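You operate a simulated robot arm through the tools that you are given. There is no shell and no other tool.

You are at the controls of a simulated two-armed robot. One attempt, no reset.

## Task
Pack the yellow duster and the teal tin in the wicker basket.
Fine: the duster is in the side table drawer; shut the drawer again and leave the brown tin.

Only the result counts: the job must be done as asked and must still hold three seconds after the hand-in. Knocking over, shifting, dropping, spilling or breaking anything else fails it.

## Robot
Two 7-joint arms with fingered hands on one trunk that stands fixed in place. Base frame: the origin is at the foot of the trunk, x ahead of it, y to its left, z up. Units: cm, degrees, N and s.
The left shoulder is at [6.6, 17.3, 110.3], the right one opposite. With the tool pointing down near the work surface each hand reaches from about 10 to 68 cm from the base axis, measured 20 degrees to its own side. Payload 3.5 kg a hand.
Tool frame (each hand has its own): the origin (TCP) lies between the finger pads and is the grasp point; the fingertips stand 2.5 cm ahead of it; z points along the fingers, y is the line along which they close. Largest opening 8.8 cm; the body of the gripper starts 2.9 cm behind the TCP. The gripper is a hand of 3 fingers: y runs from the thumb to the fingers, the wrist lies at [-1.3, -9.7, -16.2] in the tool frame, and closing takes about 1.5 s.
Orientation is that of the tool frame in the base frame, as [roll, pitch, yaw] about the fixed x, y, z axes, in that order (R = Rz(yaw) Ry(pitch) Rx(roll)). With the fingers straight down and the wrist toward the robot, the tool's x, y and z point along [0, 1, 0], [1, 0, 0] and [0, 0, -1] of the base frame.

## Interface
- The arms move only by the tool drive_tool. It takes "left_increments", "right_increments" or both (then of equal length, played together; a hand with none holds still); each is a list of rows, each a list of 7 numbers: the turn, a rotation vector about the tool's x, y, z in degrees, then the shift along the tool's x, y, z in cm, then the gripper command, from -1 (shut) to 1 (fully open), values between in proportion. In form: [[ax, ay, az, tx, ty, tz, fingers], ...]. A call has 1 to 20 rows; each row shifts and turns the commanded pose from where the row before left it, along the tool's axes as they then stand. Each row takes 0.2 s and may step no farther than 5 cm and 8.6 degrees from the row before; otherwise, or with a gripper value out of range, the whole call is refused. Where a pose cannot be reached the arm comes as near as it can. A force on the tool above 40 N (or 10 N above the force at the start of the call, whichever is more), or a blocked arm, ends the call early, and 0.2 s more pass. Each finger travels about 7.2 cm/s and halts on what it meets, pressing with about 25 N; the grip force reading is that of the motor and also rises with nothing between the fingers. The clock runs only during rows and for 0.2 s after the last one: add rows that do not move to give the fingers time. The reply holds the time, the measured pose of the TCP, the force on the tool along the base axes, the opening and the grip force, in the units named above and with some noise, with the torque about the TCP (base axes, N m) and any sound that the robot's microphone picked up, and new pictures: "pictures" is both (left out), scene, wrist or none (wrist: the cameras of the hands that moved).
- Cameras (640 x 400 px; columns grow to the right, rows downward): "scene" is now at [15.88, -4.15, 131.1]; the picture's right is [-0.49, -0.87, 0.09], its down [-0.69, 0.32, -0.66] and it looks along [0.54, -0.38, -0.75] (base axes); focal length 240 px, centre (320, 200). "left" rides on the left gripper at [-5.8, -8.5, -9.9] in its tool frame; the picture's right is [-0.67, -0.35, 0.66], its down [0.68, -0.63, 0.37] and it looks along [0.29, 0.69, 0.66] (tool axes); focal length 261 px, centre (320, 200). "right" rides on the right gripper at [5.8, -8.5, -9.9] in its tool frame; the picture's right is [-0.67, 0.35, -0.66], its down [-0.69, -0.63, 0.37] and it looks along [-0.29, 0.69, 0.66] (tool axes); focal length 261 px, centre (320, 200).
- move_column(by): slides the trunk up (or, below 0, down) by that many cm; the arms and the scene camera ride with it, the base frame stays. It gives what a move gives, with no picture.
- set_grasp(shape, hand): the hand has 3 fingers and takes this shape, open, in about a second: jaw (thumb against the fingers, like two jaws); tri (thumb and two fingers); tip (a fingertip pinch); poke (one finger out to press); point (the index stretched); flat (the hand flat); cup (the hand cupped); fist (a fist). The gripper value then closes the fingers along that shape, each until it touches; the sizes above hold for jaw. It gives what a move gives, with no picture.
- head_to(pan, tilt): turns the head with the scene camera to pan (to the left, within 86 degrees either way) and tilt (down, from -29 to 69), counted from straight ahead of the robot. It gives what a move gives, and a new picture of the scene camera.
- measure_at(camera, pixels): for up to 12 pixels [column, row] of the newest picture of that camera ("zoom" is the newest enlarged one), the place [x, y, z] in the base frame of the surface seen there, good to about 0.3 cm. It takes no simulated time.
- inspect(camera, box): a new picture of the part [left, top, right, bottom] of that camera's present view, enlarged. It takes no simulated time.
- sign_off(): hands the job in; it is judged then, once.

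Unless the task says otherwise, let go and move clear before handing in.

The tools are called after ">>>" as a command line: name --argument value ..., lists and objects as JSON in quotes. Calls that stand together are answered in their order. drive_tool: Moves the arms, as the interface text tells. Its arguments: {"type":"object","properties":{"left_increments":{"type":"array"},"right_increments":{"type":"array"},"pictures":{"type":"string","enum":["both","scene","wrist","none"]}},"required":[]} The other tools are called the same way: move_column (by) slides the trunk up or down; set_grasp (shape, hand) gives the hand a shape; head_to (pan, tilt) turns the head that bears the scene camera; measure_at (camera, pixels) gives the place of the surface under pixels of a picture; inspect (camera, box) takes an enlarged picture of a part of a camera's view; sign_off () hands the job in.

At the start:

```text
time_s: 0.0
left_ee_pos: [55.75, -3.82, 109.14]
left_ee_rot: [180.0, -0.1, 90.0]
left_contact_force: [-0.6, -0.2, 0.1]
left_wrist_torque: [0.02, -0.01, 0.03]
left_finger_gap: 8.74
left_gripper_force: 0.1
left_shape: jaw
right_ee_pos: [27.68, -42.33, 92.72]
right_ee_rot: [-180.0, 0.0, 90.1]
right_contact_force: [0.5, 0.7, -0.4]
right_wrist_torque: [0.02, 0.01, 0.0]
right_finger_gap: 8.78
right_gripper_force: 0.1
right_shape: jaw
trunk travel left (down, up): [-18.9, 26.6]
head pan, tilt: [-29.9, 39.5]
```

scene: 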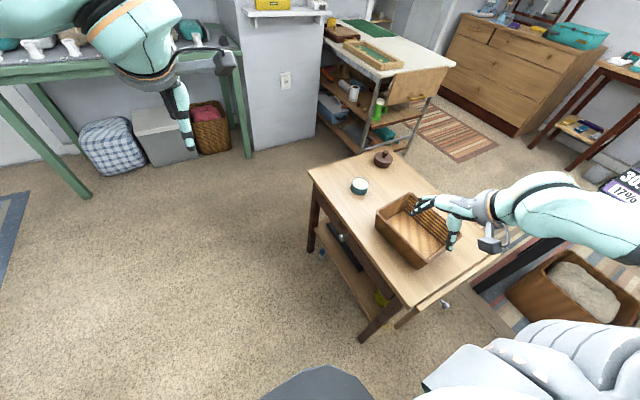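
right: 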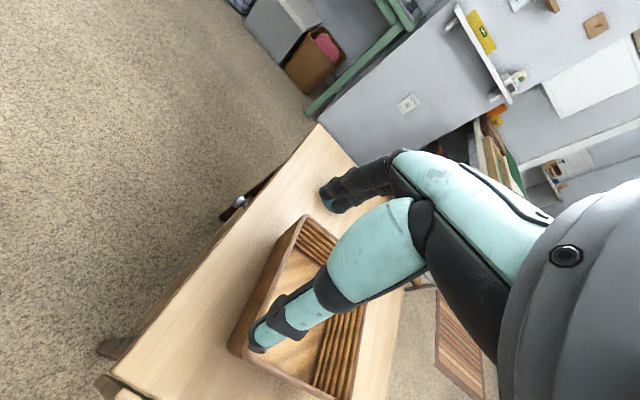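
left: 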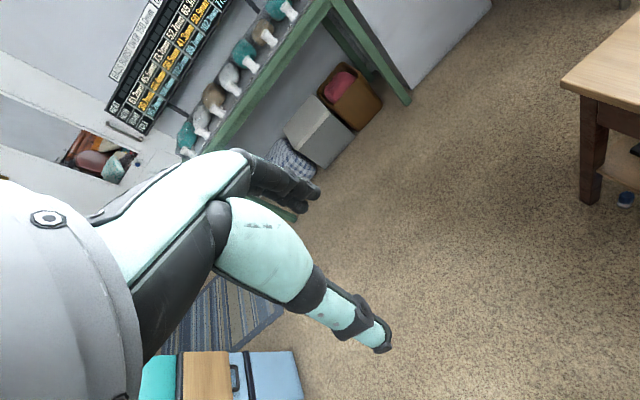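

The scene picture shows the side table with the basket around (415,230), a teal tin near (360,186) and a brown tin near (383,158). I'll enlarge the table and measure some points.

>>> inspect --camera "scene" --box '[290, 130, 530, 350]'

>>> measure_at --camera "scene" --pixels '[[360, 186], [383, 158], [309, 170], [400, 305], [345, 153], [376, 212], [415, 265], [405, 195], [420, 240], [445, 304], [380, 298], [340, 200]]'

```text
1.82 times, centred on (410, 240) of scene
```

zoom: 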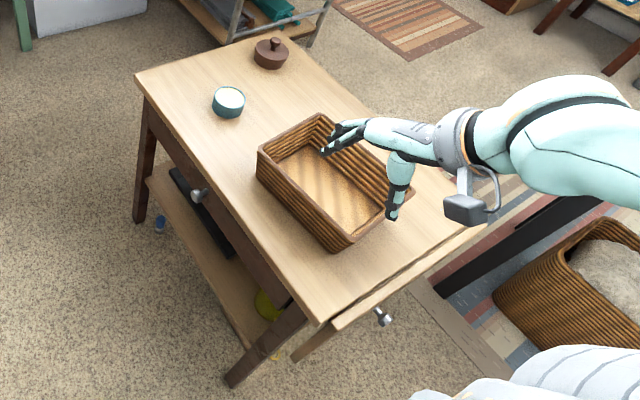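

```text
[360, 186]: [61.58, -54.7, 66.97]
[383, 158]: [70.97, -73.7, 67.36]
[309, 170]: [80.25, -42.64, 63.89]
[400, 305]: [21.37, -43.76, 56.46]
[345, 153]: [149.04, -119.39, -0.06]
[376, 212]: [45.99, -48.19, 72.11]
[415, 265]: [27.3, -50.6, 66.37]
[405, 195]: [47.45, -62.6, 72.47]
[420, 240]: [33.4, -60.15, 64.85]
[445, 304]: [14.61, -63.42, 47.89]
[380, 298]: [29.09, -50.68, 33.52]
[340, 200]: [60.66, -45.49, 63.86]
```

The table has one knob near (355,237) on its +y side and another at (447,304) on its near end. I'll turn the head for a better look at it.

>>> head_to --pan -58 --tilt 45

```text
time_s: 0.9
left_ee_pos: [55.91, -3.78, 108.96]
left_ee_rot: [-179.9, 0.0, 90.0]
left_contact_force: [-0.1, 0.6, -0.5]
left_wrist_torque: [-0.02, -0.03, 0.02]
left_finger_gap: 8.76
left_gripper_force: 0.1
left_shape: jaw
right_ee_pos: [27.77, -42.43, 92.61]
right_ee_rot: [-180.0, 0.0, 90.1]
right_contact_force: [0.7, 0.7, -1.3]
right_wrist_torque: [0.01, 0.01, 0.01]
right_finger_gap: 8.78
right_gripper_force: 0.0
right_shape: jaw
trunk travel left (down, up): [-18.9, 26.6]
head pan, tilt: [-58.0, 45.0]
```

scene: 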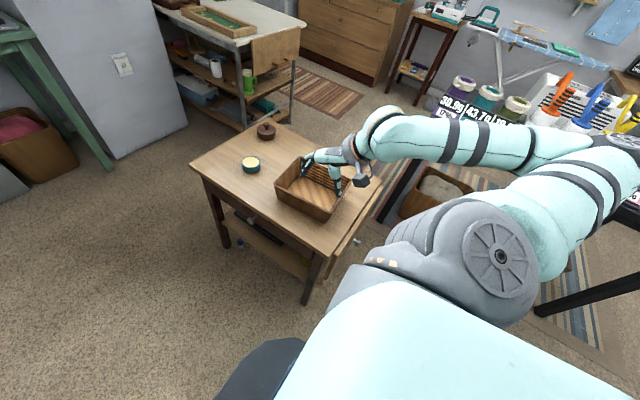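

>>> inspect --camera "scene" --box '[180, 110, 400, 310]'

>>> measure_at --camera "scene" --pixels '[[190, 165], [330, 255], [250, 164], [266, 131], [268, 125], [275, 190], [325, 222], [305, 156], [355, 240], [358, 242], [335, 262], [256, 219]]'

```text
2.00 times, centred on (290, 210) of scene
```

zoom: 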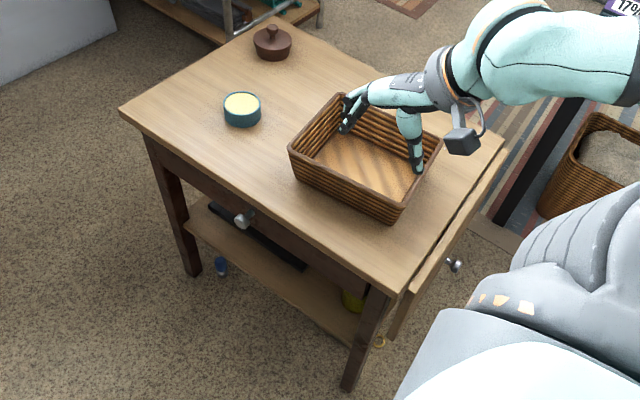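

```text
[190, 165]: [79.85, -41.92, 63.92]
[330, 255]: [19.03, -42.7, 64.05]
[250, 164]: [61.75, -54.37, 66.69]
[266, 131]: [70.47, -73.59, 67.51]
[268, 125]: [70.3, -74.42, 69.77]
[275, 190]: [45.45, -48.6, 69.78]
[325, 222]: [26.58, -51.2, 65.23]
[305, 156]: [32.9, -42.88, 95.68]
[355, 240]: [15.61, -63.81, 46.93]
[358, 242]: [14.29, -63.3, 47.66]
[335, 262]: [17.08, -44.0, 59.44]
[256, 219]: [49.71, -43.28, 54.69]
```

I see two knobs: one on the dark +y apron and one on the light panel at the near end. I'll enlarge both and measure around them.

>>> inspect --camera "scene" --box '[300, 200, 390, 310]'

>>> measure_at --camera "zoom" --pixels '[[320, 200]]'

>>> inspect --camera "scene" --box '[190, 160, 310, 270]'

```text
3.64 times, centred on (345, 255) of scene
```

zoom: 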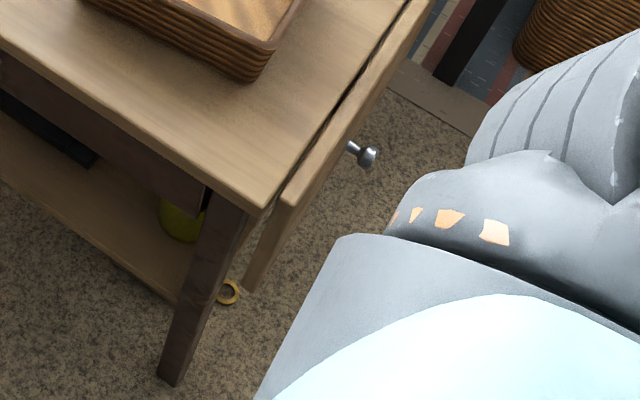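

```text
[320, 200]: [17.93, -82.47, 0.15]
```

```text
3.64 times, centred on (250, 215) of scene
```

zoom: 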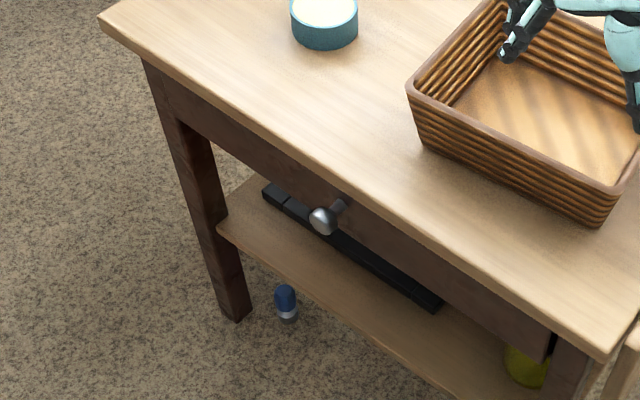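

I'll measure the +y knob and the apron in this zoom.

>>> measure_at --camera "zoom" --pixels '[[322, 222], [340, 204], [250, 150], [500, 310], [525, 365], [350, 260], [310, 190], [560, 330], [285, 300], [430, 300]]'

>>> measure_at --camera "scene" --pixels '[[340, 253], [345, 242], [360, 222], [372, 205], [379, 196], [339, 268], [335, 277], [354, 240], [352, 239], [360, 241], [383, 185], [395, 180]]'

```text
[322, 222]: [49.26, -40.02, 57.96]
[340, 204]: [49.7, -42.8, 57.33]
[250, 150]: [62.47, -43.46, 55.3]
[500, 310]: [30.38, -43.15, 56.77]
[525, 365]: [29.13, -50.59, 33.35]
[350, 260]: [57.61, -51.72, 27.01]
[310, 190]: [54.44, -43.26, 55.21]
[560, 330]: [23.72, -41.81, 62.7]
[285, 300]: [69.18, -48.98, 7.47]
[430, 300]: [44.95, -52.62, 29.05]
```

```text
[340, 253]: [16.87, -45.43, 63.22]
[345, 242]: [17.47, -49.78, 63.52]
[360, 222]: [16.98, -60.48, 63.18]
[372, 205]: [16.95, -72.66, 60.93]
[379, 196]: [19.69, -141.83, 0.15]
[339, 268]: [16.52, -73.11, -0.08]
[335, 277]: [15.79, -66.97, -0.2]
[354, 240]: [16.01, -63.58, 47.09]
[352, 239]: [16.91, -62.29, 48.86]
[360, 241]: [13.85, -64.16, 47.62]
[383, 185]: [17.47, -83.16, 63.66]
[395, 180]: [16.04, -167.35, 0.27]
```

The near panel spans y from -44 to -84 at x=17 with its knob at z≈47.5, and the +y apron knob is at (49.3,-40,58). I'll back the right hand up so its camera can see the near-end panel.

>>> drive_tool --right_increments '[[0, 0, 0, -2, -4, 0, 1], [0, 0, 0, -2, -4, 0, 1], [0, 0, 0, -2, -4, 0, 1], [0, 0, 0, -2, -4, 0, 1], [0, 0, 0, -2, -4, 0, 1], [0, 0, 0, -2, -4, 0, 1]]'

```text
time_s: 2.3
left_ee_pos: [55.78, -3.94, 109.23]
left_ee_rot: [179.9, 0.1, 90.0]
left_contact_force: [-0.1, -0.1, 0.5]
left_wrist_torque: [-0.04, 0.0, -0.01]
left_finger_gap: 8.74
left_gripper_force: 0.0
left_shape: jaw
right_ee_pos: [3.66, -54.34, 92.45]
right_ee_rot: [-179.9, 0.0, 90.1]
right_contact_force: [-0.7, -0.7, 0.2]
right_wrist_torque: [-0.03, -0.01, 0.0]
right_finger_gap: 8.76
right_gripper_force: 0.0
right_shape: jaw
trunk travel left (down, up): [-18.9, 26.6]
head pan, tilt: [-58.0, 45.0]
```

scene: 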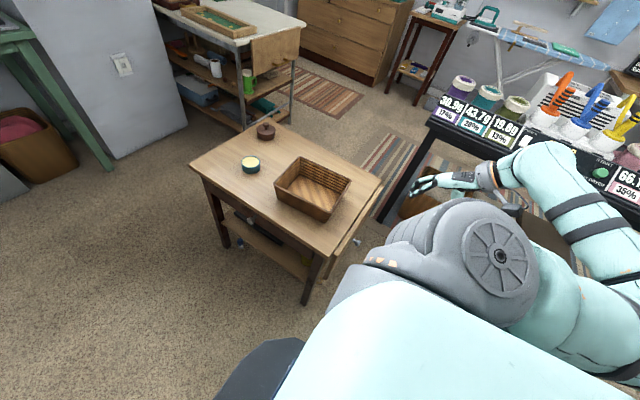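
right: 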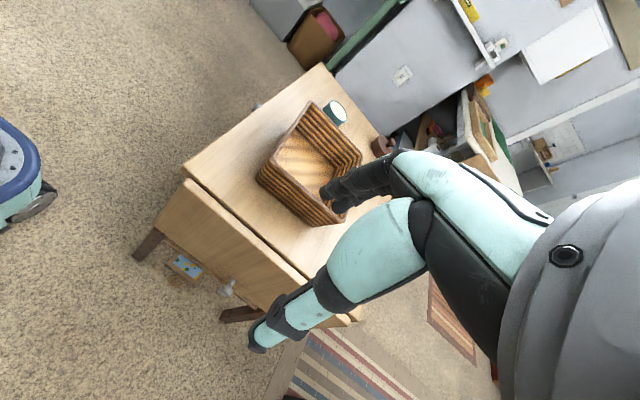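

The right picture shows the near-end panel at (240,240), with the knob at about (228,290) just by its lower edge. I'll zoom in.

>>> inspect --camera "right" --box '[120, 150, 380, 340]'

>>> measure_at --camera "right" --pixels '[[186, 182], [160, 232], [200, 220], [228, 290], [265, 305], [305, 290], [187, 263], [240, 270], [220, 265], [272, 255], [355, 315]]'

```text
2.11 times, centred on (250, 245) of right
```

zoom: 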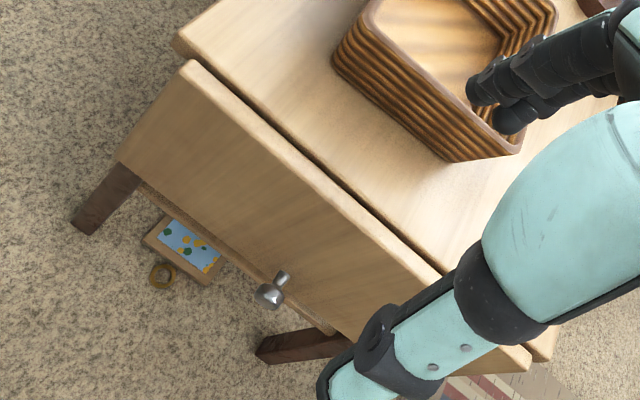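

```text
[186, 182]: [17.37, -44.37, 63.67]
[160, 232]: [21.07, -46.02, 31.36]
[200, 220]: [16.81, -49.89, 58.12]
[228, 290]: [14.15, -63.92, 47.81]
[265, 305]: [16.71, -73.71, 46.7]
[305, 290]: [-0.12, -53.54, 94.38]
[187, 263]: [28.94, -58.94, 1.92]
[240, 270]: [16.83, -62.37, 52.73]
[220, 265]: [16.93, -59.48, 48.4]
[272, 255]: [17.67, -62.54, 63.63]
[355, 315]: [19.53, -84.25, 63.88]
```

The near-end panel spans z 46–63.5 with a knob at its lower edge, so it looks like a drop leaf. The drawer must be the +y front, with its knob at (49.3,-40,58). I'll lower the trunk for reach, then swing the right hand round to the +y side and move the left hand out of the way.

>>> move_column --by -12

>>> drive_tool --right_increments '[[0, 0, 0, 4, 2, 0, 1], [0, 0, 0, 4, 2, 0, 1], [0, 0, 0, 4, 2, 0, 1], [0, 0, 0, 4, 2, 0, 1], [0, 0, 0, 4, 2, 0, 1], [0, 0, 0, 3, 3, 0, 1], [0, 0, 0, 1, 4, 0, 1], [0, 0, 0, 1, 4, 0, 1], [0, 0, 0, 0, 4, 0, 1], [0, 0, 0, 0, 4, 0, 1], [0, 0, 0, 0, 4, 0, 1]]' --left_increments '[[0, 0, 0, 3, -2, 0, 1], [0, 0, 0, 3, -2, 0, 1], [0, 0, 0, 3, -2, 0, 1], [0, 0, 0, 3, -2, 0, 1], [0, 0, 0, 3, -2, 0, 1], [0, 0, 0, 3, -2, 0, 1], [0, 0, 0, 3, -2, 0, 1], [0, 0, 0, 3, -2, 0, 1], [0, 0, 0, 0, 0, 0, 1], [0, 0, 0, 0, 0, 0, 1], [0, 0, 0, 0, 0, 0, 1]]'

```text
time_s: 3.8
left_ee_pos: [55.69, -3.79, 97.17]
left_ee_rot: [180.0, 0.0, 90.0]
left_contact_force: [0.1, -1.0, -0.6]
left_wrist_torque: [-0.01, 0.01, -0.01]
left_finger_gap: 8.74
left_gripper_force: 0.0
left_shape: jaw
right_ee_pos: [3.66, -54.34, 80.78]
right_ee_rot: [180.0, 0.0, 90.0]
right_contact_force: [-0.6, -0.1, 0.5]
right_wrist_torque: [-0.02, 0.01, 0.02]
right_finger_gap: 8.74
right_gripper_force: 0.0
right_shape: jaw
trunk travel left (down, up): [-6.9, 38.6]
head pan, tilt: [-58.0, 45.0]
```

```text
time_s: 6.2
left_ee_pos: [42.26, 16.29, 97.02]
left_ee_rot: [180.0, -0.8, 89.4]
left_contact_force: [0.6, -0.6, -0.1]
left_wrist_torque: [0.0, -0.01, 0.01]
left_finger_gap: 8.78
left_gripper_force: 0.2
left_shape: jaw
left hand out of reach, approached as far as the arm can: row 7, 8
right_ee_pos: [28.73, -46.4, 80.61]
right_ee_rot: [-179.9, 0.0, 90.0]
right_contact_force: [0.7, 0.5, 0.7]
right_wrist_torque: [0.01, -0.01, 0.0]
right_finger_gap: 8.76
right_gripper_force: 0.1
right_shape: jaw
right hand out of reach, approached as far as the arm can: row 3, 4, 5, 6, 7, 8, 9
trunk travel left (down, up): [-6.9, 38.6]
head pan, tilt: [-58.0, 45.0]
```

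scene: 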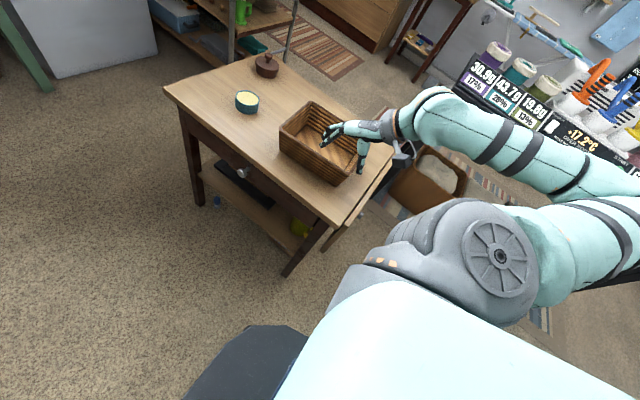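
right: 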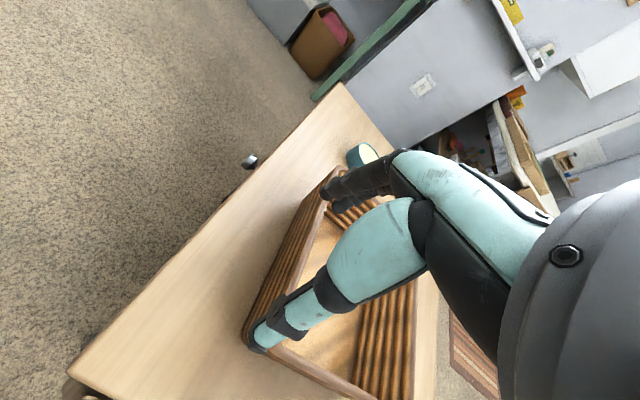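
left: 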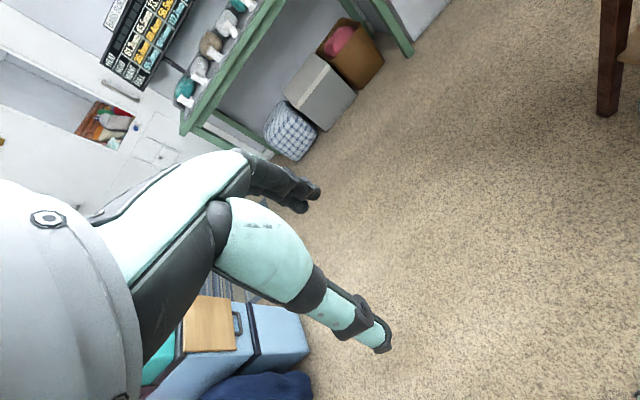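

The right hand is at (28.7,-46.4,80.6), short of the target because some rows were too close to the shoulder. I'll go forward and then left over the table to its +y side.

>>> drive_tool --right_increments '[[0, 0, 0, 0, 4, 0, 1], [0, 0, 0, 1, 4, 0, 1], [0, 0, 0, 3, 3.5, 0, 1], [0, 0, 0, 4, 2.5, 0, 1], [0, 0, 0, 4, 2, 0, 1], [0, 0, 0, 4, 1, 0, 1], [0, 0, 0, 2, 0, 0, 1]]'

```text
time_s: 7.8
left_ee_pos: [42.31, 16.28, 97.07]
left_ee_rot: [179.8, -0.9, 89.3]
left_contact_force: [0.1, -0.6, 0.4]
left_wrist_torque: [-0.04, 0.01, 0.0]
left_finger_gap: 8.75
left_gripper_force: 0.0
left_shape: jaw
right_ee_pos: [45.48, -28.17, 80.7]
right_ee_rot: [-180.0, 0.0, 90.0]
right_contact_force: [0.4, -0.1, -0.5]
right_wrist_torque: [-0.01, 0.0, -0.02]
right_finger_gap: 8.76
right_gripper_force: 0.1
right_shape: jaw
trunk travel left (down, up): [-6.9, 38.6]
head pan, tilt: [-58.0, 45.0]
```

scene: 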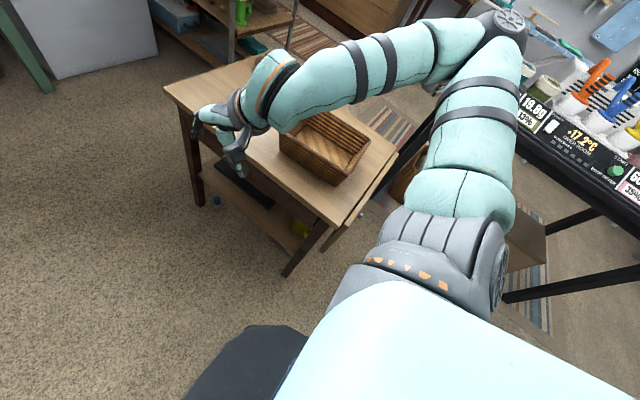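
right: 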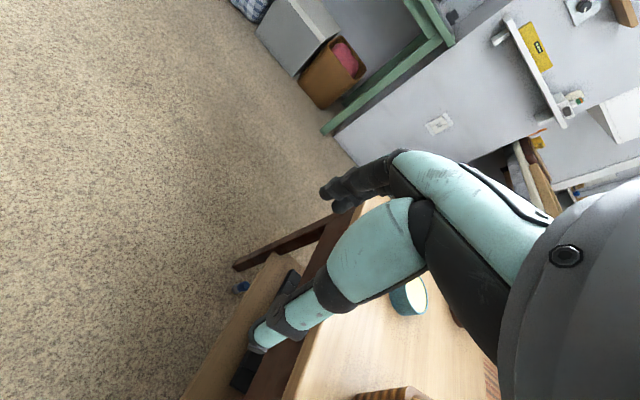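

The right forearm crosses above the table. I'll measure how high it and the elbow are, to see the clearance over the basket if I lower the hand to the knob.

>>> measure_at --camera "scene" --pixels '[[500, 25], [430, 50], [380, 65], [300, 90], [262, 95], [225, 130], [210, 112], [470, 120], [240, 165], [350, 90], [465, 200], [247, 102]]'

```text
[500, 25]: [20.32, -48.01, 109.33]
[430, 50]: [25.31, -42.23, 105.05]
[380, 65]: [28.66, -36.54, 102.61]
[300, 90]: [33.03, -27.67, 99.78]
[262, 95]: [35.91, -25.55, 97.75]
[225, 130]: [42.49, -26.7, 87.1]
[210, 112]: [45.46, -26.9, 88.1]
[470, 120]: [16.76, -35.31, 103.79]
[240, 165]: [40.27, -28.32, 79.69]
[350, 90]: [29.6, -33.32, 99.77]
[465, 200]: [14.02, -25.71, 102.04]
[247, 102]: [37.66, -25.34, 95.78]
```

The elbow is at z≈109, so the right arm can reach the knob without touching the table. I'll tilt the right tool 45° so the fingers point toward -y and down.

>>> drive_tool --right_increments '[[0, -7.5, 0, 0, 0.6, 0, 1], [0, -7.5, 0, 0, 0.6, 0, 1], [0, -7.5, 0, 0, 0.6, 0, 1], [0, -7.5, 0, 0, 0.6, 0, 1], [0, -7.5, 0, 0, 0.6, 0, 1], [0, -7.5, 0, 0, 0.6, 0, 1]]'

```text
time_s: 9.2
left_ee_pos: [42.33, 16.29, 96.97]
left_ee_rot: [179.9, -0.9, 89.2]
left_contact_force: [-1.0, 0.9, -0.8]
left_wrist_torque: [-0.02, -0.01, 0.02]
left_finger_gap: 8.77
left_gripper_force: 0.1
left_shape: jaw
right_ee_pos: [49.18, -28.24, 80.75]
right_ee_rot: [-179.9, 45.1, 90.1]
right_contact_force: [0.3, 0.2, 0.7]
right_wrist_torque: [0.0, 0.03, 0.0]
right_finger_gap: 8.77
right_gripper_force: 0.1
right_shape: jaw
trunk travel left (down, up): [-6.9, 38.6]
head pan, tilt: [-58.0, 45.0]
```

scene: 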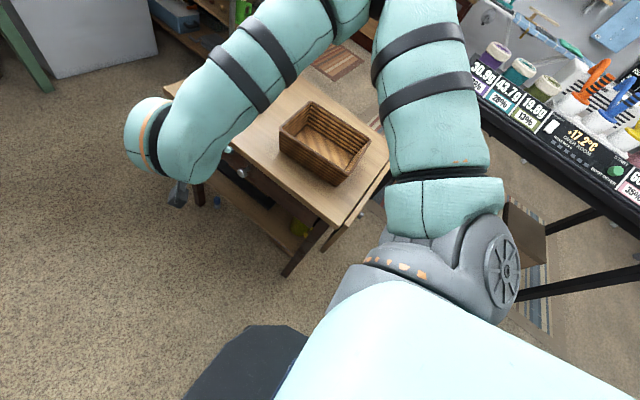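
right: 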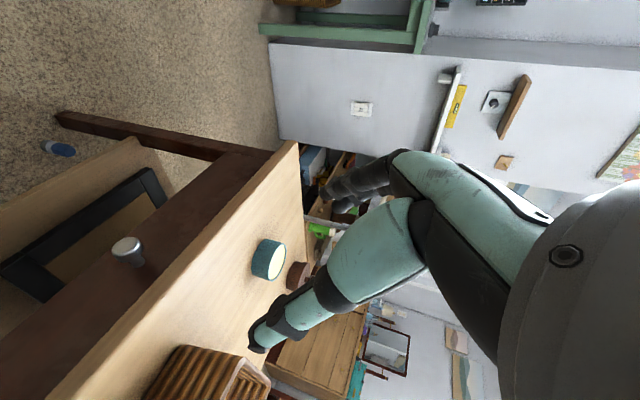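

The right camera sees the knob at (128,250) on the dark drawer front. I'll measure it closely.

>>> inspect --camera "right" --box '[60, 130, 300, 290]'

>>> measure_at --camera "right" --pixels '[[128, 248], [118, 248], [136, 245], [140, 262], [150, 215], [110, 260], [175, 235], [185, 210], [266, 258], [255, 247], [235, 170], [100, 330]]'

```text
2.50 times, centred on (180, 210) of right
```

zoom: 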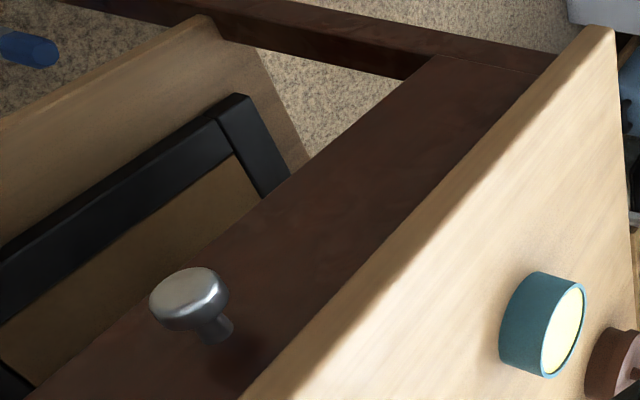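

```text
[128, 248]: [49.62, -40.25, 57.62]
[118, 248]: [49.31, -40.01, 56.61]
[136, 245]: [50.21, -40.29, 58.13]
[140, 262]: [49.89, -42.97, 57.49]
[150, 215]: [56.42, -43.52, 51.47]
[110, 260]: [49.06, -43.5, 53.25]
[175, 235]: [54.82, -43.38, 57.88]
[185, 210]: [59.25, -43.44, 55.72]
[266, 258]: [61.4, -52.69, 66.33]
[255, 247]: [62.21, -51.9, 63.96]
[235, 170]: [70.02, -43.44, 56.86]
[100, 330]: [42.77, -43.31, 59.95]
```

The knob head is at about (49.6,-40.5,57.4) with the drawer front at y=-43.4. I'll move to a spot 8 cm short of it along the tool axis.

>>> drive_tool --right_increments '[[0, 0, 0, 1.98, 0.1, 4.13, 1], [0, 0, 0, 1.98, 0.1, 4.13, 1], [0, 0, 0, 1.98, 0.1, 4.13, 1], [0, 0, 0, 1.98, 0.1, 4.13, 1]]'

```text
time_s: 10.2
left_ee_pos: [42.21, 16.28, 97.07]
left_ee_rot: [179.8, -0.9, 89.3]
left_contact_force: [0.7, 0.0, 0.2]
left_wrist_torque: [-0.04, 0.0, 0.01]
left_finger_gap: 8.77
left_gripper_force: 0.1
left_shape: jaw
right_ee_pos: [48.95, -36.61, 66.35]
right_ee_rot: [-179.9, 44.9, 90.1]
right_contact_force: [-0.4, 0.2, 0.3]
right_wrist_torque: [0.01, 0.01, 0.0]
right_finger_gap: 8.79
right_gripper_force: 0.1
right_shape: jaw
right hand out of reach, approached as far as the arm can: row 3, 4
trunk travel left (down, up): [-6.9, 38.6]
head pan, tilt: [-58.0, 45.0]
```

scene: 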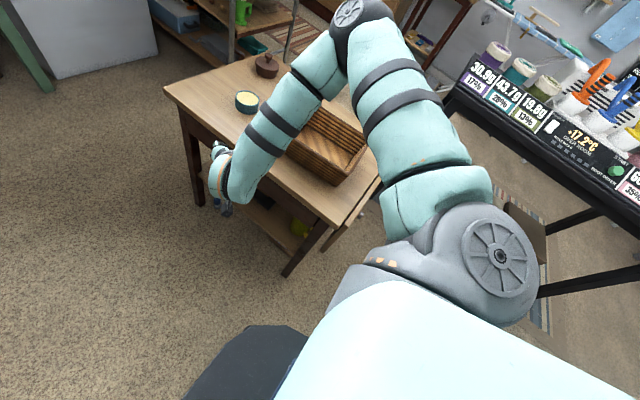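
right: 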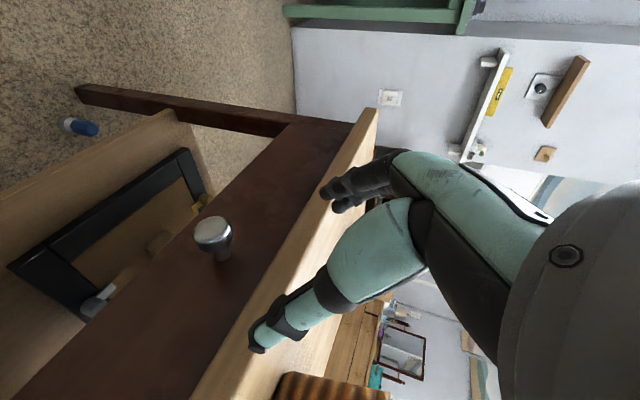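

The arm stopped at (48.95,-36.6,66.35), limited by its joints. Lowering the trunk about 6.5 cm would bring the fingers to the knob in this same posture. First I'll check that the forearm clears the table and basket.

>>> measure_at --camera "scene" --pixels '[[350, 15], [320, 60], [290, 110], [260, 130], [340, 80], [306, 118], [280, 145], [255, 180], [235, 150], [250, 160], [225, 180], [375, 60]]'

>>> inspect --camera "scene" --box '[180, 40, 400, 240]'

```text
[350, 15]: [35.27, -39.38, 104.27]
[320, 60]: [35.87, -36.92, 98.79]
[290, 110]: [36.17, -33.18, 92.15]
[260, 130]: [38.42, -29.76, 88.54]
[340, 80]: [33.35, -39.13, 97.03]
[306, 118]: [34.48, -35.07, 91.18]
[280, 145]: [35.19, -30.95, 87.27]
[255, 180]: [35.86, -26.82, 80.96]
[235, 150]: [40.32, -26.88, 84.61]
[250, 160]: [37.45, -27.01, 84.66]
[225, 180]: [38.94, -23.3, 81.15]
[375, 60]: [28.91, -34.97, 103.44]
```

```text
2.00 times, centred on (290, 140) of scene
```

zoom: 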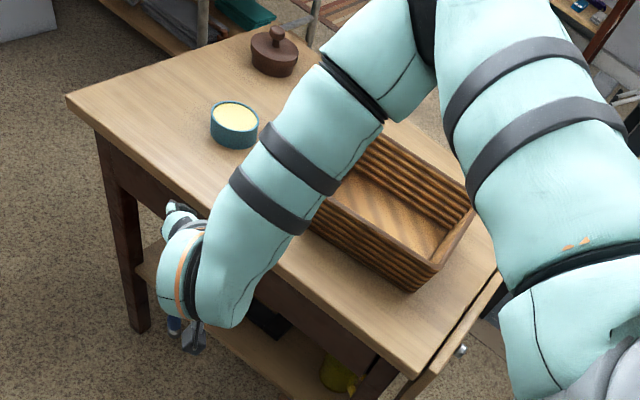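

The forearm stays above z≈75 and outside the table edge, so I'll lower the trunk 6 cm.

>>> move_column --by -6

>>> inspect --camera "right" --box '[120, 130, 400, 320]'

```text
time_s: 11.2
left_ee_pos: [42.16, 16.46, 91.31]
left_ee_rot: [179.8, 0.0, 89.9]
left_contact_force: [-0.2, -0.6, -0.2]
left_wrist_torque: [-0.03, -0.03, -0.01]
left_finger_gap: 8.78
left_gripper_force: 0.0
left_shape: jaw
right_ee_pos: [48.8, -36.54, 60.46]
right_ee_rot: [179.9, 45.0, 89.9]
right_contact_force: [0.7, 0.0, 0.3]
right_wrist_torque: [0.03, -0.02, 0.0]
right_finger_gap: 8.78
right_gripper_force: 0.1
right_shape: jaw
trunk travel left (down, up): [-0.9, 44.6]
head pan, tilt: [-58.0, 45.0]
```

```text
2.11 times, centred on (260, 225) of right
```

zoom: 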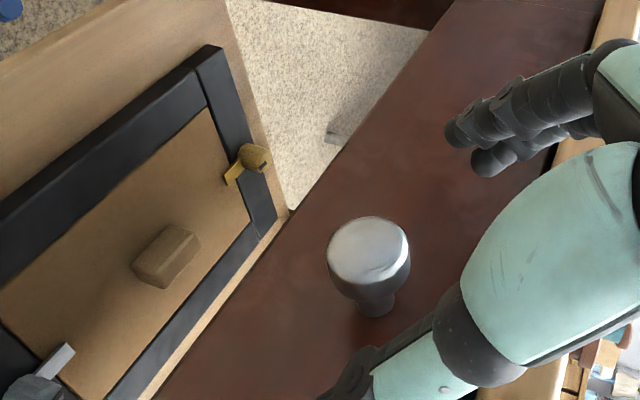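

The knob sits between thumb and fingers in the right view. I'll advance about 4.3 cm to enclose it.

>>> drive_tool --right_increments '[[0, 0, 0, -0.3, 0.4, 2.1, 1], [0, 0, 0, -0.27, 0.4, 2.1, 1], [0, 0, 0, 0, 0, 0, 1]]'

>>> measure_at --camera "right" --pixels '[[320, 200]]'

```text
time_s: 12.0
left_ee_pos: [42.42, 16.43, 91.0]
left_ee_rot: [180.0, -0.1, 90.0]
left_contact_force: [0.3, 0.2, -0.6]
left_wrist_torque: [-0.01, 0.02, -0.03]
left_finger_gap: 8.77
left_gripper_force: 0.0
left_shape: jaw
right_ee_pos: [49.71, -39.92, 57.88]
right_ee_rot: [-179.9, 45.1, 90.1]
right_contact_force: [0.2, 0.4, 0.3]
right_wrist_torque: [0.0, -0.04, 0.02]
right_finger_gap: 8.76
right_gripper_force: 0.2
right_shape: jaw
trunk travel left (down, up): [-0.9, 44.6]
head pan, tilt: [-58.0, 45.0]
```

scene: 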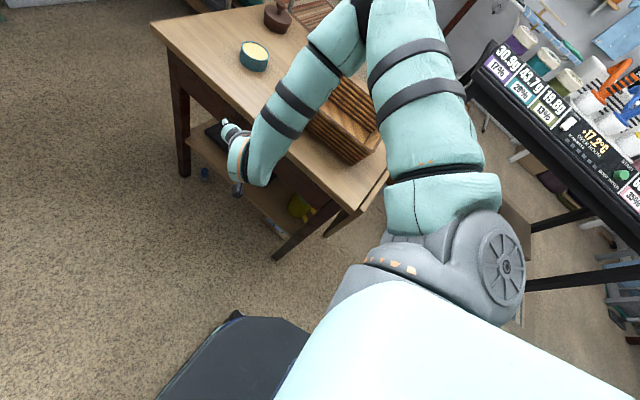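
right: 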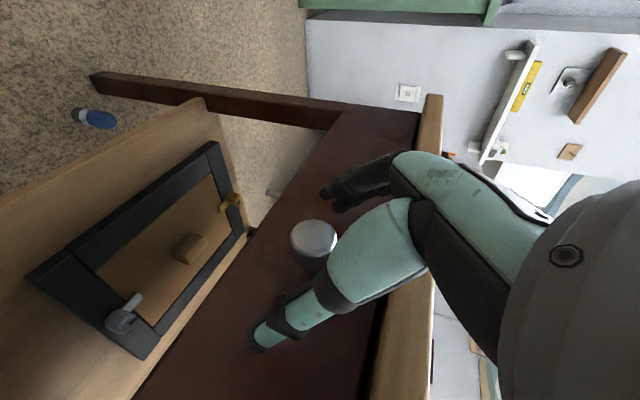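

```text
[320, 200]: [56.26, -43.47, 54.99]
```

The reading puts the TCP at (49.7,-39.9,57.9), and the knob at (313,240) is right at the grasp point. I'll close the fingers.

>>> drive_tool --right_increments '[[0, 0, 0, 0, 0, 0, 0.3], [0, 0, 0, 0, 0, 0, -0.2], [0, 0, 0, 0, 0, 0, -0.6], [0, 0, 0, 0, 0, 0, -1], [0, 0, 0, 0, 0, 0, -1], [0, 0, 0, 0, 0, 0, -1], [0, 0, 0, 0, 0, 0, -1]]' --pictures "wrist"

```text
time_s: 13.6
left_ee_pos: [42.46, 16.41, 91.14]
left_ee_rot: [-180.0, 0.0, 90.0]
left_contact_force: [-0.2, 0.3, 1.1]
left_wrist_torque: [0.02, 0.01, 0.0]
left_finger_gap: 8.79
left_gripper_force: 0.1
left_shape: jaw
right_ee_pos: [49.76, -39.85, 57.71]
right_ee_rot: [-179.8, 45.0, 90.1]
right_contact_force: [2.3, -0.2, 0.2]
right_wrist_torque: [0.03, 0.07, 0.0]
right_finger_gap: 2.07
right_gripper_force: 24.2
right_shape: jaw
trunk travel left (down, up): [-0.9, 44.6]
head pan, tilt: [-58.0, 45.0]
```

right: 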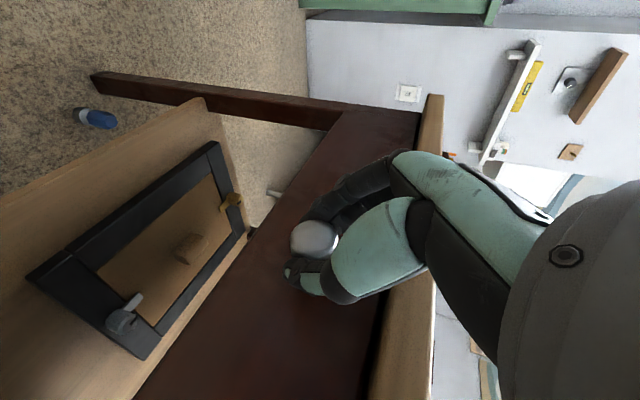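

The grip holds the knob with a 2.07 cm gap and 24 N. I'll pull gently toward +y.

>>> drive_tool --right_increments '[[0, 0, 0, 0.7, 0, -0.7, -1], [0, 0, 0, 0.7, 0, -0.7, -1], [0, 0, 0, 0.7, 0, -0.7, -1]]' --pictures "wrist"

```text
time_s: 14.4
left_ee_pos: [42.51, 16.41, 91.2]
left_ee_rot: [-179.8, 0.0, 90.0]
left_contact_force: [-1.0, 0.0, -0.5]
left_wrist_torque: [0.0, 0.0, -0.01]
left_finger_gap: 8.76
left_gripper_force: 0.0
left_shape: jaw
right_ee_pos: [49.76, -36.99, 57.75]
right_ee_rot: [-179.8, 45.0, 90.1]
right_contact_force: [1.9, -0.8, 0.4]
right_wrist_torque: [0.06, 0.11, 0.02]
right_finger_gap: 2.07
right_gripper_force: 24.2
right_shape: jaw
trunk travel left (down, up): [-0.9, 44.6]
head pan, tilt: [-58.0, 45.0]
```

right: 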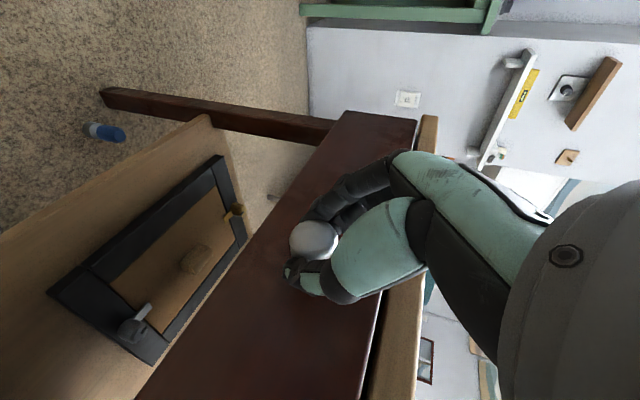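

The drawer moves freely at about 1 N, and the drawer front now stands out from the leg. I'll keep pulling.

>>> drive_tool --right_increments '[[0, 0, 0, 1.06, 0, -1.06, -1], [0, 0, 0, 1.06, 0, -1.06, -1], [0, 0, 0, 1.06, 0, -1.06, -1], [0, 0, 0, 1.06, 0, -1.06, -1], [0, 0, 0, 1.06, 0, -1.06, -1], [0, 0, 0, 1.06, 0, -1.06, -1], [0, 0, 0, 1.06, 0, -1.06, -1]]'

```text
time_s: 16.0
left_ee_pos: [42.42, 16.39, 91.11]
left_ee_rot: [-180.0, 0.0, 90.0]
left_contact_force: [0.0, -0.5, 0.8]
left_wrist_torque: [0.01, -0.01, 0.04]
left_finger_gap: 8.76
left_gripper_force: 0.0
left_shape: jaw
right_ee_pos: [49.3, -30.26, 61.09]
right_ee_rot: [180.0, 45.0, 90.0]
right_contact_force: [0.1, 0.2, 0.0]
right_wrist_torque: [-0.04, 0.01, -0.01]
right_finger_gap: 1.5
right_gripper_force: 25.2
right_shape: jaw
right hand out of reach, approached as far as the arm can: row 3, 4, 5, 6, 7
trunk travel left (down, up): [-0.9, 44.6]
head pan, tilt: [-58.0, 45.0]
```

scene: 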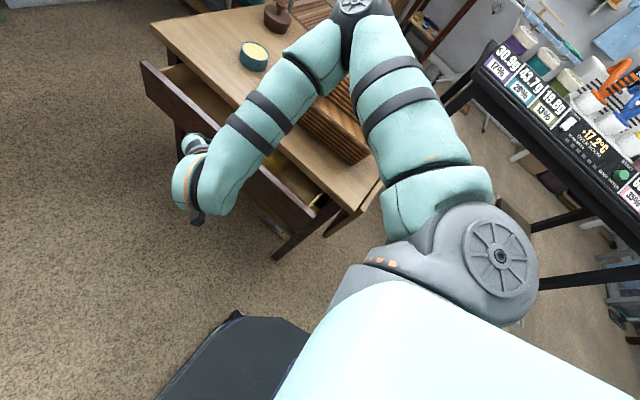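
right: 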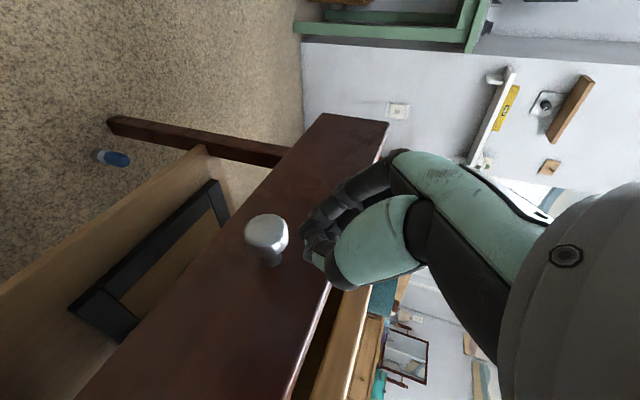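

The hand hit its reach limit and slipped off the knob at (265,235), but the drawer is open about 10 cm. I'll measure how far it is open and look inside.

>>> measure_at --camera "scene" --pixels '[[150, 65], [165, 95], [310, 215], [320, 198], [250, 190], [190, 85], [300, 190], [280, 175]]'

>>> inspect --camera "scene" --box '[130, 20, 370, 250]'

>>> measure_at --camera "right" --pixels '[[265, 228], [270, 260], [230, 280], [330, 282]]'

```text
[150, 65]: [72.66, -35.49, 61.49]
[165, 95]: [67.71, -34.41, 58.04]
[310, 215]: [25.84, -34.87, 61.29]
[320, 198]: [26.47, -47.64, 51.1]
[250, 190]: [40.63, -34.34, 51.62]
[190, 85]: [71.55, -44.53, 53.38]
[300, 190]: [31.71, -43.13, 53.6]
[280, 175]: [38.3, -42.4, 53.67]
```

```text
1.74 times, centred on (250, 135) of scene
```

zoom: 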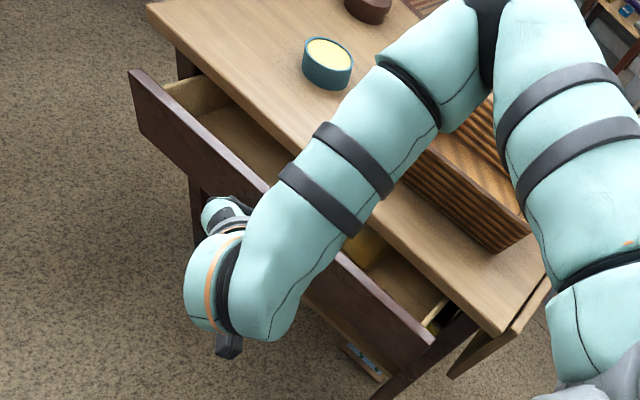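

```text
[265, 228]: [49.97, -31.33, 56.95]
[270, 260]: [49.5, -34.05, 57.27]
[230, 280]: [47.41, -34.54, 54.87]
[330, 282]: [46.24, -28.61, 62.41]
```

The drawer front is now at y=-34.4. A patch of yellow shows inside at about (340,160) in the scene picture, partly behind the forearm. I'll lift the hand clear for a full look.

>>> drive_tool --right_increments '[[0, 0, 0, 0, 0, -3, 0], [0, 0, 0, -2.5, 0, -2.5, 1], [0, 0, 0, -2.5, 0, -2.5, 1], [0, 7.5, 0, -2.5, 0, -2.5, 1], [0, 7.5, 0, -2.5, 0, -2.5, 1], [0, 7.5, 0, 0, 0, 0, 1]]'

```text
time_s: 17.4
left_ee_pos: [42.38, 16.37, 91.16]
left_ee_rot: [179.9, 0.0, 90.0]
left_contact_force: [-0.8, 0.8, 0.2]
left_wrist_torque: [-0.02, 0.04, -0.04]
left_finger_gap: 8.76
left_gripper_force: 0.0
left_shape: jaw
right_ee_pos: [49.34, -29.01, 77.49]
right_ee_rot: [-180.0, 22.4, 90.2]
right_contact_force: [0.0, -0.2, -0.8]
right_wrist_torque: [0.02, 0.01, -0.02]
right_finger_gap: 8.73
right_gripper_force: 0.1
right_shape: jaw
right hand out of reach, approached as far as the arm can: row 1
trunk travel left (down, up): [-0.9, 44.6]
head pan, tilt: [-58.0, 45.0]
```

scene: 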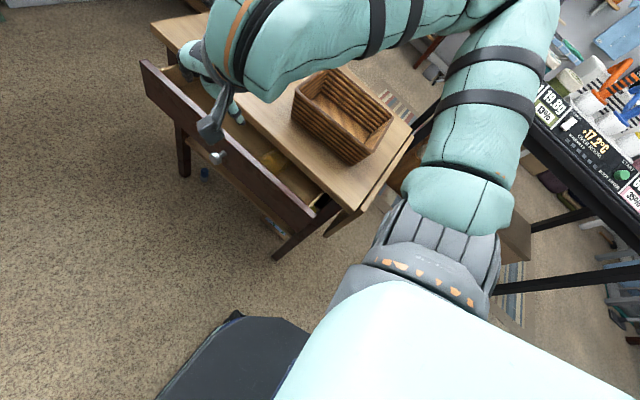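
right: 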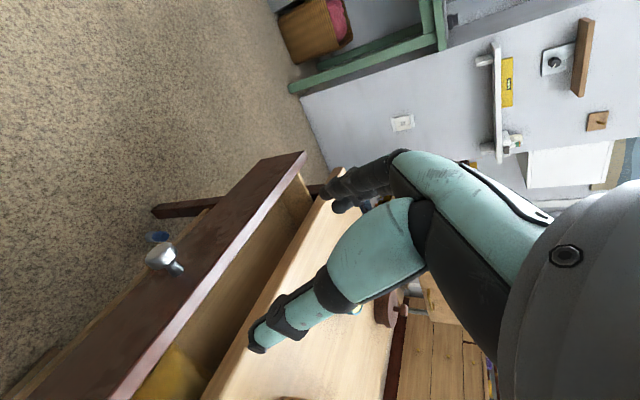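

>>> inspect --camera "scene" --box '[200, 110, 340, 230]'

>>> measure_at --camera "scene" --pixels '[[273, 158], [285, 165], [262, 153], [295, 183], [310, 215], [218, 157], [280, 180], [270, 150]]'

>>> measure_at --camera "right" --pixels '[[170, 370], [185, 350], [195, 365], [155, 390], [205, 385], [160, 255], [160, 340]]'

```text
3.33 times, centred on (270, 170) of scene
```

zoom: 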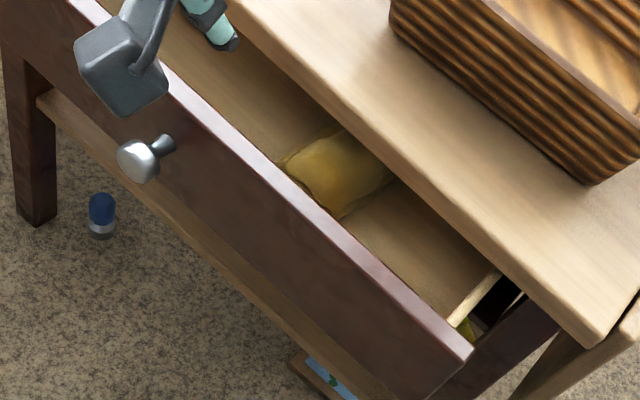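

```text
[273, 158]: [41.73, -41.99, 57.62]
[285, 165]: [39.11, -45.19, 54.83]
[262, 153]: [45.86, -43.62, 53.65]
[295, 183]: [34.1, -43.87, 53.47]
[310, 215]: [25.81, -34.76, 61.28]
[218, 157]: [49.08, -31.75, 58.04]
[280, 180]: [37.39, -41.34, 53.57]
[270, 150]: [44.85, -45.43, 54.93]
```

```text
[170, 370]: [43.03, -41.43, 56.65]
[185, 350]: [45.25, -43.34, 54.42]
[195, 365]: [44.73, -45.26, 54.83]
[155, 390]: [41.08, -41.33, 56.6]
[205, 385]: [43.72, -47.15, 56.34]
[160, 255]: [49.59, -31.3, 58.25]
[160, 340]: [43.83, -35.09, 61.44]
```

The duster lies around x 37–45, y -41 to -48, mostly still under the table top, so the drawer must open further. I'll set the right tool vertical with its fingers shut and hook them behind the drawer front, in the empty part near x≈53.

>>> drive_tool --right_increments '[[0, 7.5, 0, 0, 1, 0, 0], [0, 7.5, 0, 0, 1, 0, -0.5], [0, 7.5, 0, 0, 1, 0, -1], [0, 0, 0, -2.4, 0.2, 0, -1], [0, 0, 0, -2.4, 0.2, 0, -1], [0, 0, 0, -2.4, 0.1, 0, -1], [0, 0, 0, -2.4, 0.1, 0, -1], [0, 0, 0, 0, 0, 0, -1]]'

```text
time_s: 19.2
left_ee_pos: [42.37, 16.36, 91.09]
left_ee_rot: [-180.0, 0.1, 89.9]
left_contact_force: [-0.4, 0.8, 0.1]
left_wrist_torque: [0.0, 0.01, 0.02]
left_finger_gap: 8.73
left_gripper_force: 0.1
left_shape: jaw
right_ee_pos: [53.03, -38.46, 77.62]
right_ee_rot: [-179.9, 0.0, 90.2]
right_contact_force: [0.1, 0.2, 0.0]
right_wrist_torque: [0.01, -0.01, 0.02]
right_finger_gap: 0.0
right_gripper_force: 25.0
right_shape: jaw
trunk travel left (down, up): [-0.9, 44.6]
head pan, tilt: [-58.0, 45.0]
```

scene: 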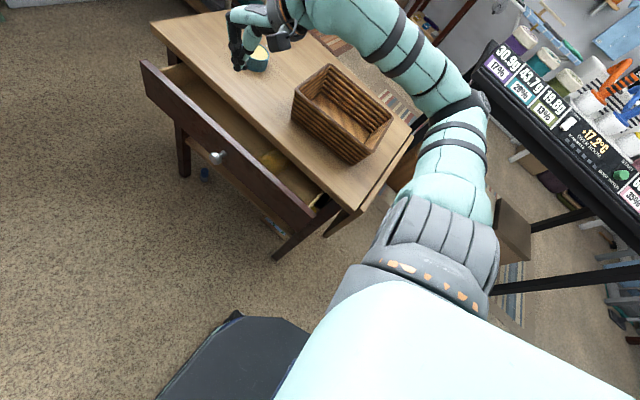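
right: 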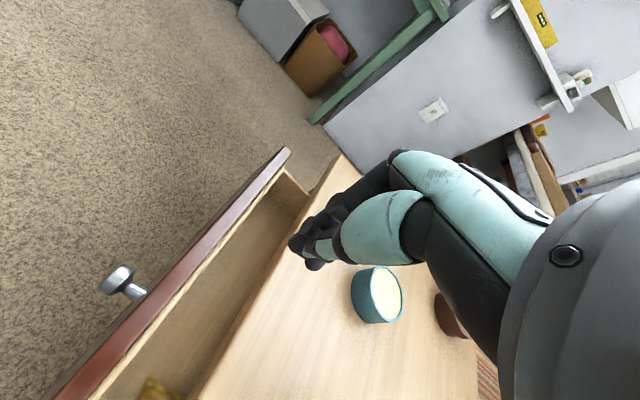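

By projection the point below the TCP lands at about (210,288), in the middle of the drawer gap. I'll descend to z≈60.5, with the fingertips at 58.

>>> drive_tool --right_increments '[[0, 0, 0, 0, 0, 4, -1], [0, 0, 0, 0, 0, 4, -1], [0, 0, 0, 0, 0, 3, -1], [0, 0, 0, 0, 0, 2, -1], [0, 0, 0, 0, 0, 2, -1], [0, 0, 0, 0, 0, 2, -1]]'

>>> measure_at --camera "right" --pixels '[[320, 200]]'

```text
time_s: 20.6
left_ee_pos: [42.35, 16.36, 91.17]
left_ee_rot: [180.0, 0.0, 90.0]
left_contact_force: [0.3, 1.3, -0.2]
left_wrist_torque: [-0.01, 0.0, 0.0]
left_finger_gap: 8.78
left_gripper_force: 0.0
left_shape: jaw
right_ee_pos: [52.85, -38.47, 60.3]
right_ee_rot: [-180.0, 0.0, 90.0]
right_contact_force: [0.0, -0.4, 0.5]
right_wrist_torque: [0.0, 0.02, 0.04]
right_finger_gap: 0.01
right_gripper_force: 24.9
right_shape: jaw
trunk travel left (down, up): [-0.9, 44.6]
head pan, tilt: [-58.0, 45.0]
```

scene: 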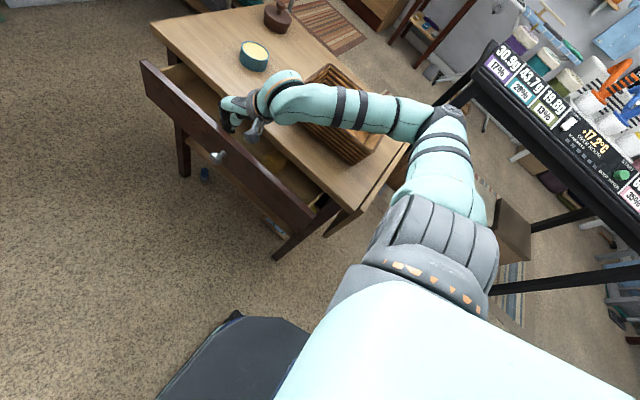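
right: 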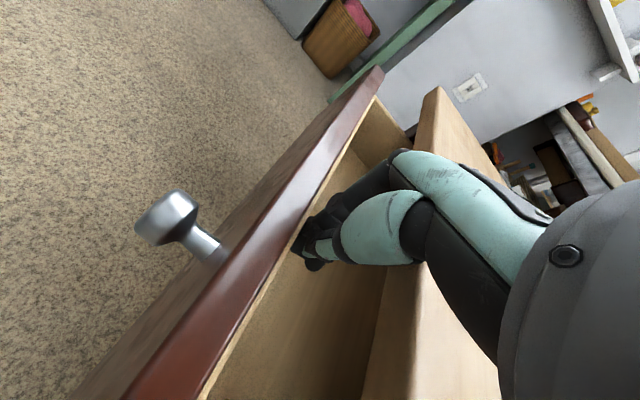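

```text
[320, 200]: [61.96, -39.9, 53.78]
```

The fingers are inside the drawer behind its front. I'll check the forearm's clearance over the basket before pulling.

>>> measure_at --camera "scene" --pixels '[[300, 100], [330, 110], [370, 112], [400, 118], [440, 115], [340, 125], [375, 150], [340, 140]]'

>>> inspect --camera "scene" --box '[220, 50, 480, 210]'

```text
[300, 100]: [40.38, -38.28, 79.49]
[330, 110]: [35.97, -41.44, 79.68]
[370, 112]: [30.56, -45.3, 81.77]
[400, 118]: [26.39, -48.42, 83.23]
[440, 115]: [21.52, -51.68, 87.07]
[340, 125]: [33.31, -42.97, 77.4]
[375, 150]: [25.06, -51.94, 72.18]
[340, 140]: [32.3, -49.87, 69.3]
```

```text
2.46 times, centred on (350, 130) of scene
```

zoom: 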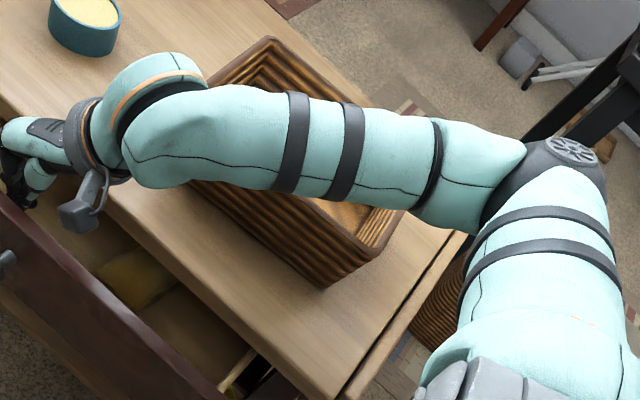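

The forearm clears the basket rim by about 2 cm, and pulling +y moves it away from the rim. I'll pull the drawer open by its front.

>>> drive_tool --right_increments '[[0, 0, 0, 1, 0, 0, -1], [0, 0, 0, 1, 0, 0, -1], [0, 0, 0, 1.2, 0, 0, -1], [0, 0, 0, 1.5, 0, 0, -1], [0, 0, 0, 1.5, 0, 0, -1], [0, 0, 0, 1.5, 0, 0, -1], [0, 0, 0, 1.5, 0, 0, -1]]'

```text
time_s: 22.2
left_ee_pos: [42.36, 16.37, 91.22]
left_ee_rot: [-180.0, -0.1, 90.1]
left_contact_force: [0.6, -0.3, 0.5]
left_wrist_torque: [0.0, -0.03, 0.02]
left_finger_gap: 8.77
left_gripper_force: 0.0
left_shape: jaw
right_ee_pos: [52.78, -29.23, 60.49]
right_ee_rot: [-179.9, -0.1, 90.0]
right_contact_force: [0.6, -1.1, 0.3]
right_wrist_torque: [-0.01, 0.0, 0.0]
right_finger_gap: 0.01
right_gripper_force: 24.5
right_shape: jaw
trunk travel left (down, up): [-0.9, 44.6]
head pan, tilt: [-58.0, 45.0]
```

scene: 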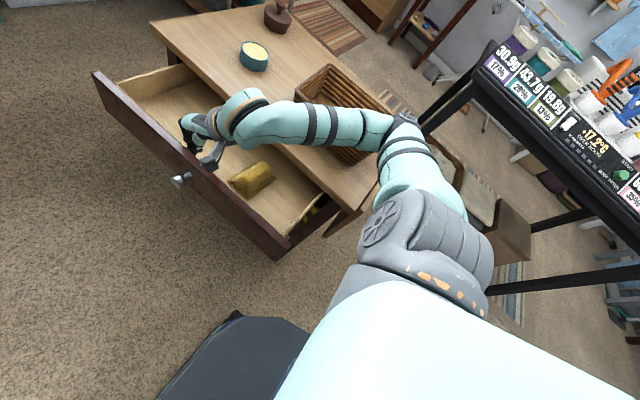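
right: 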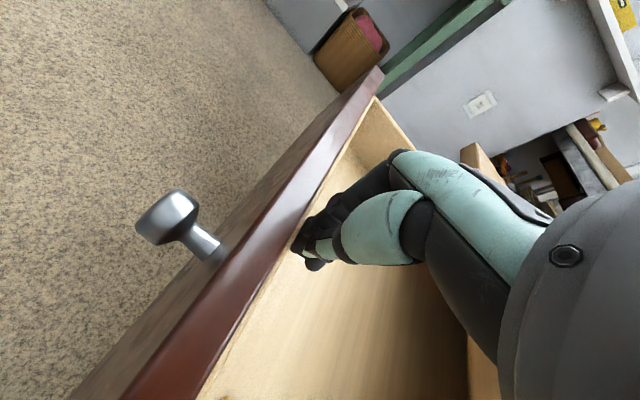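

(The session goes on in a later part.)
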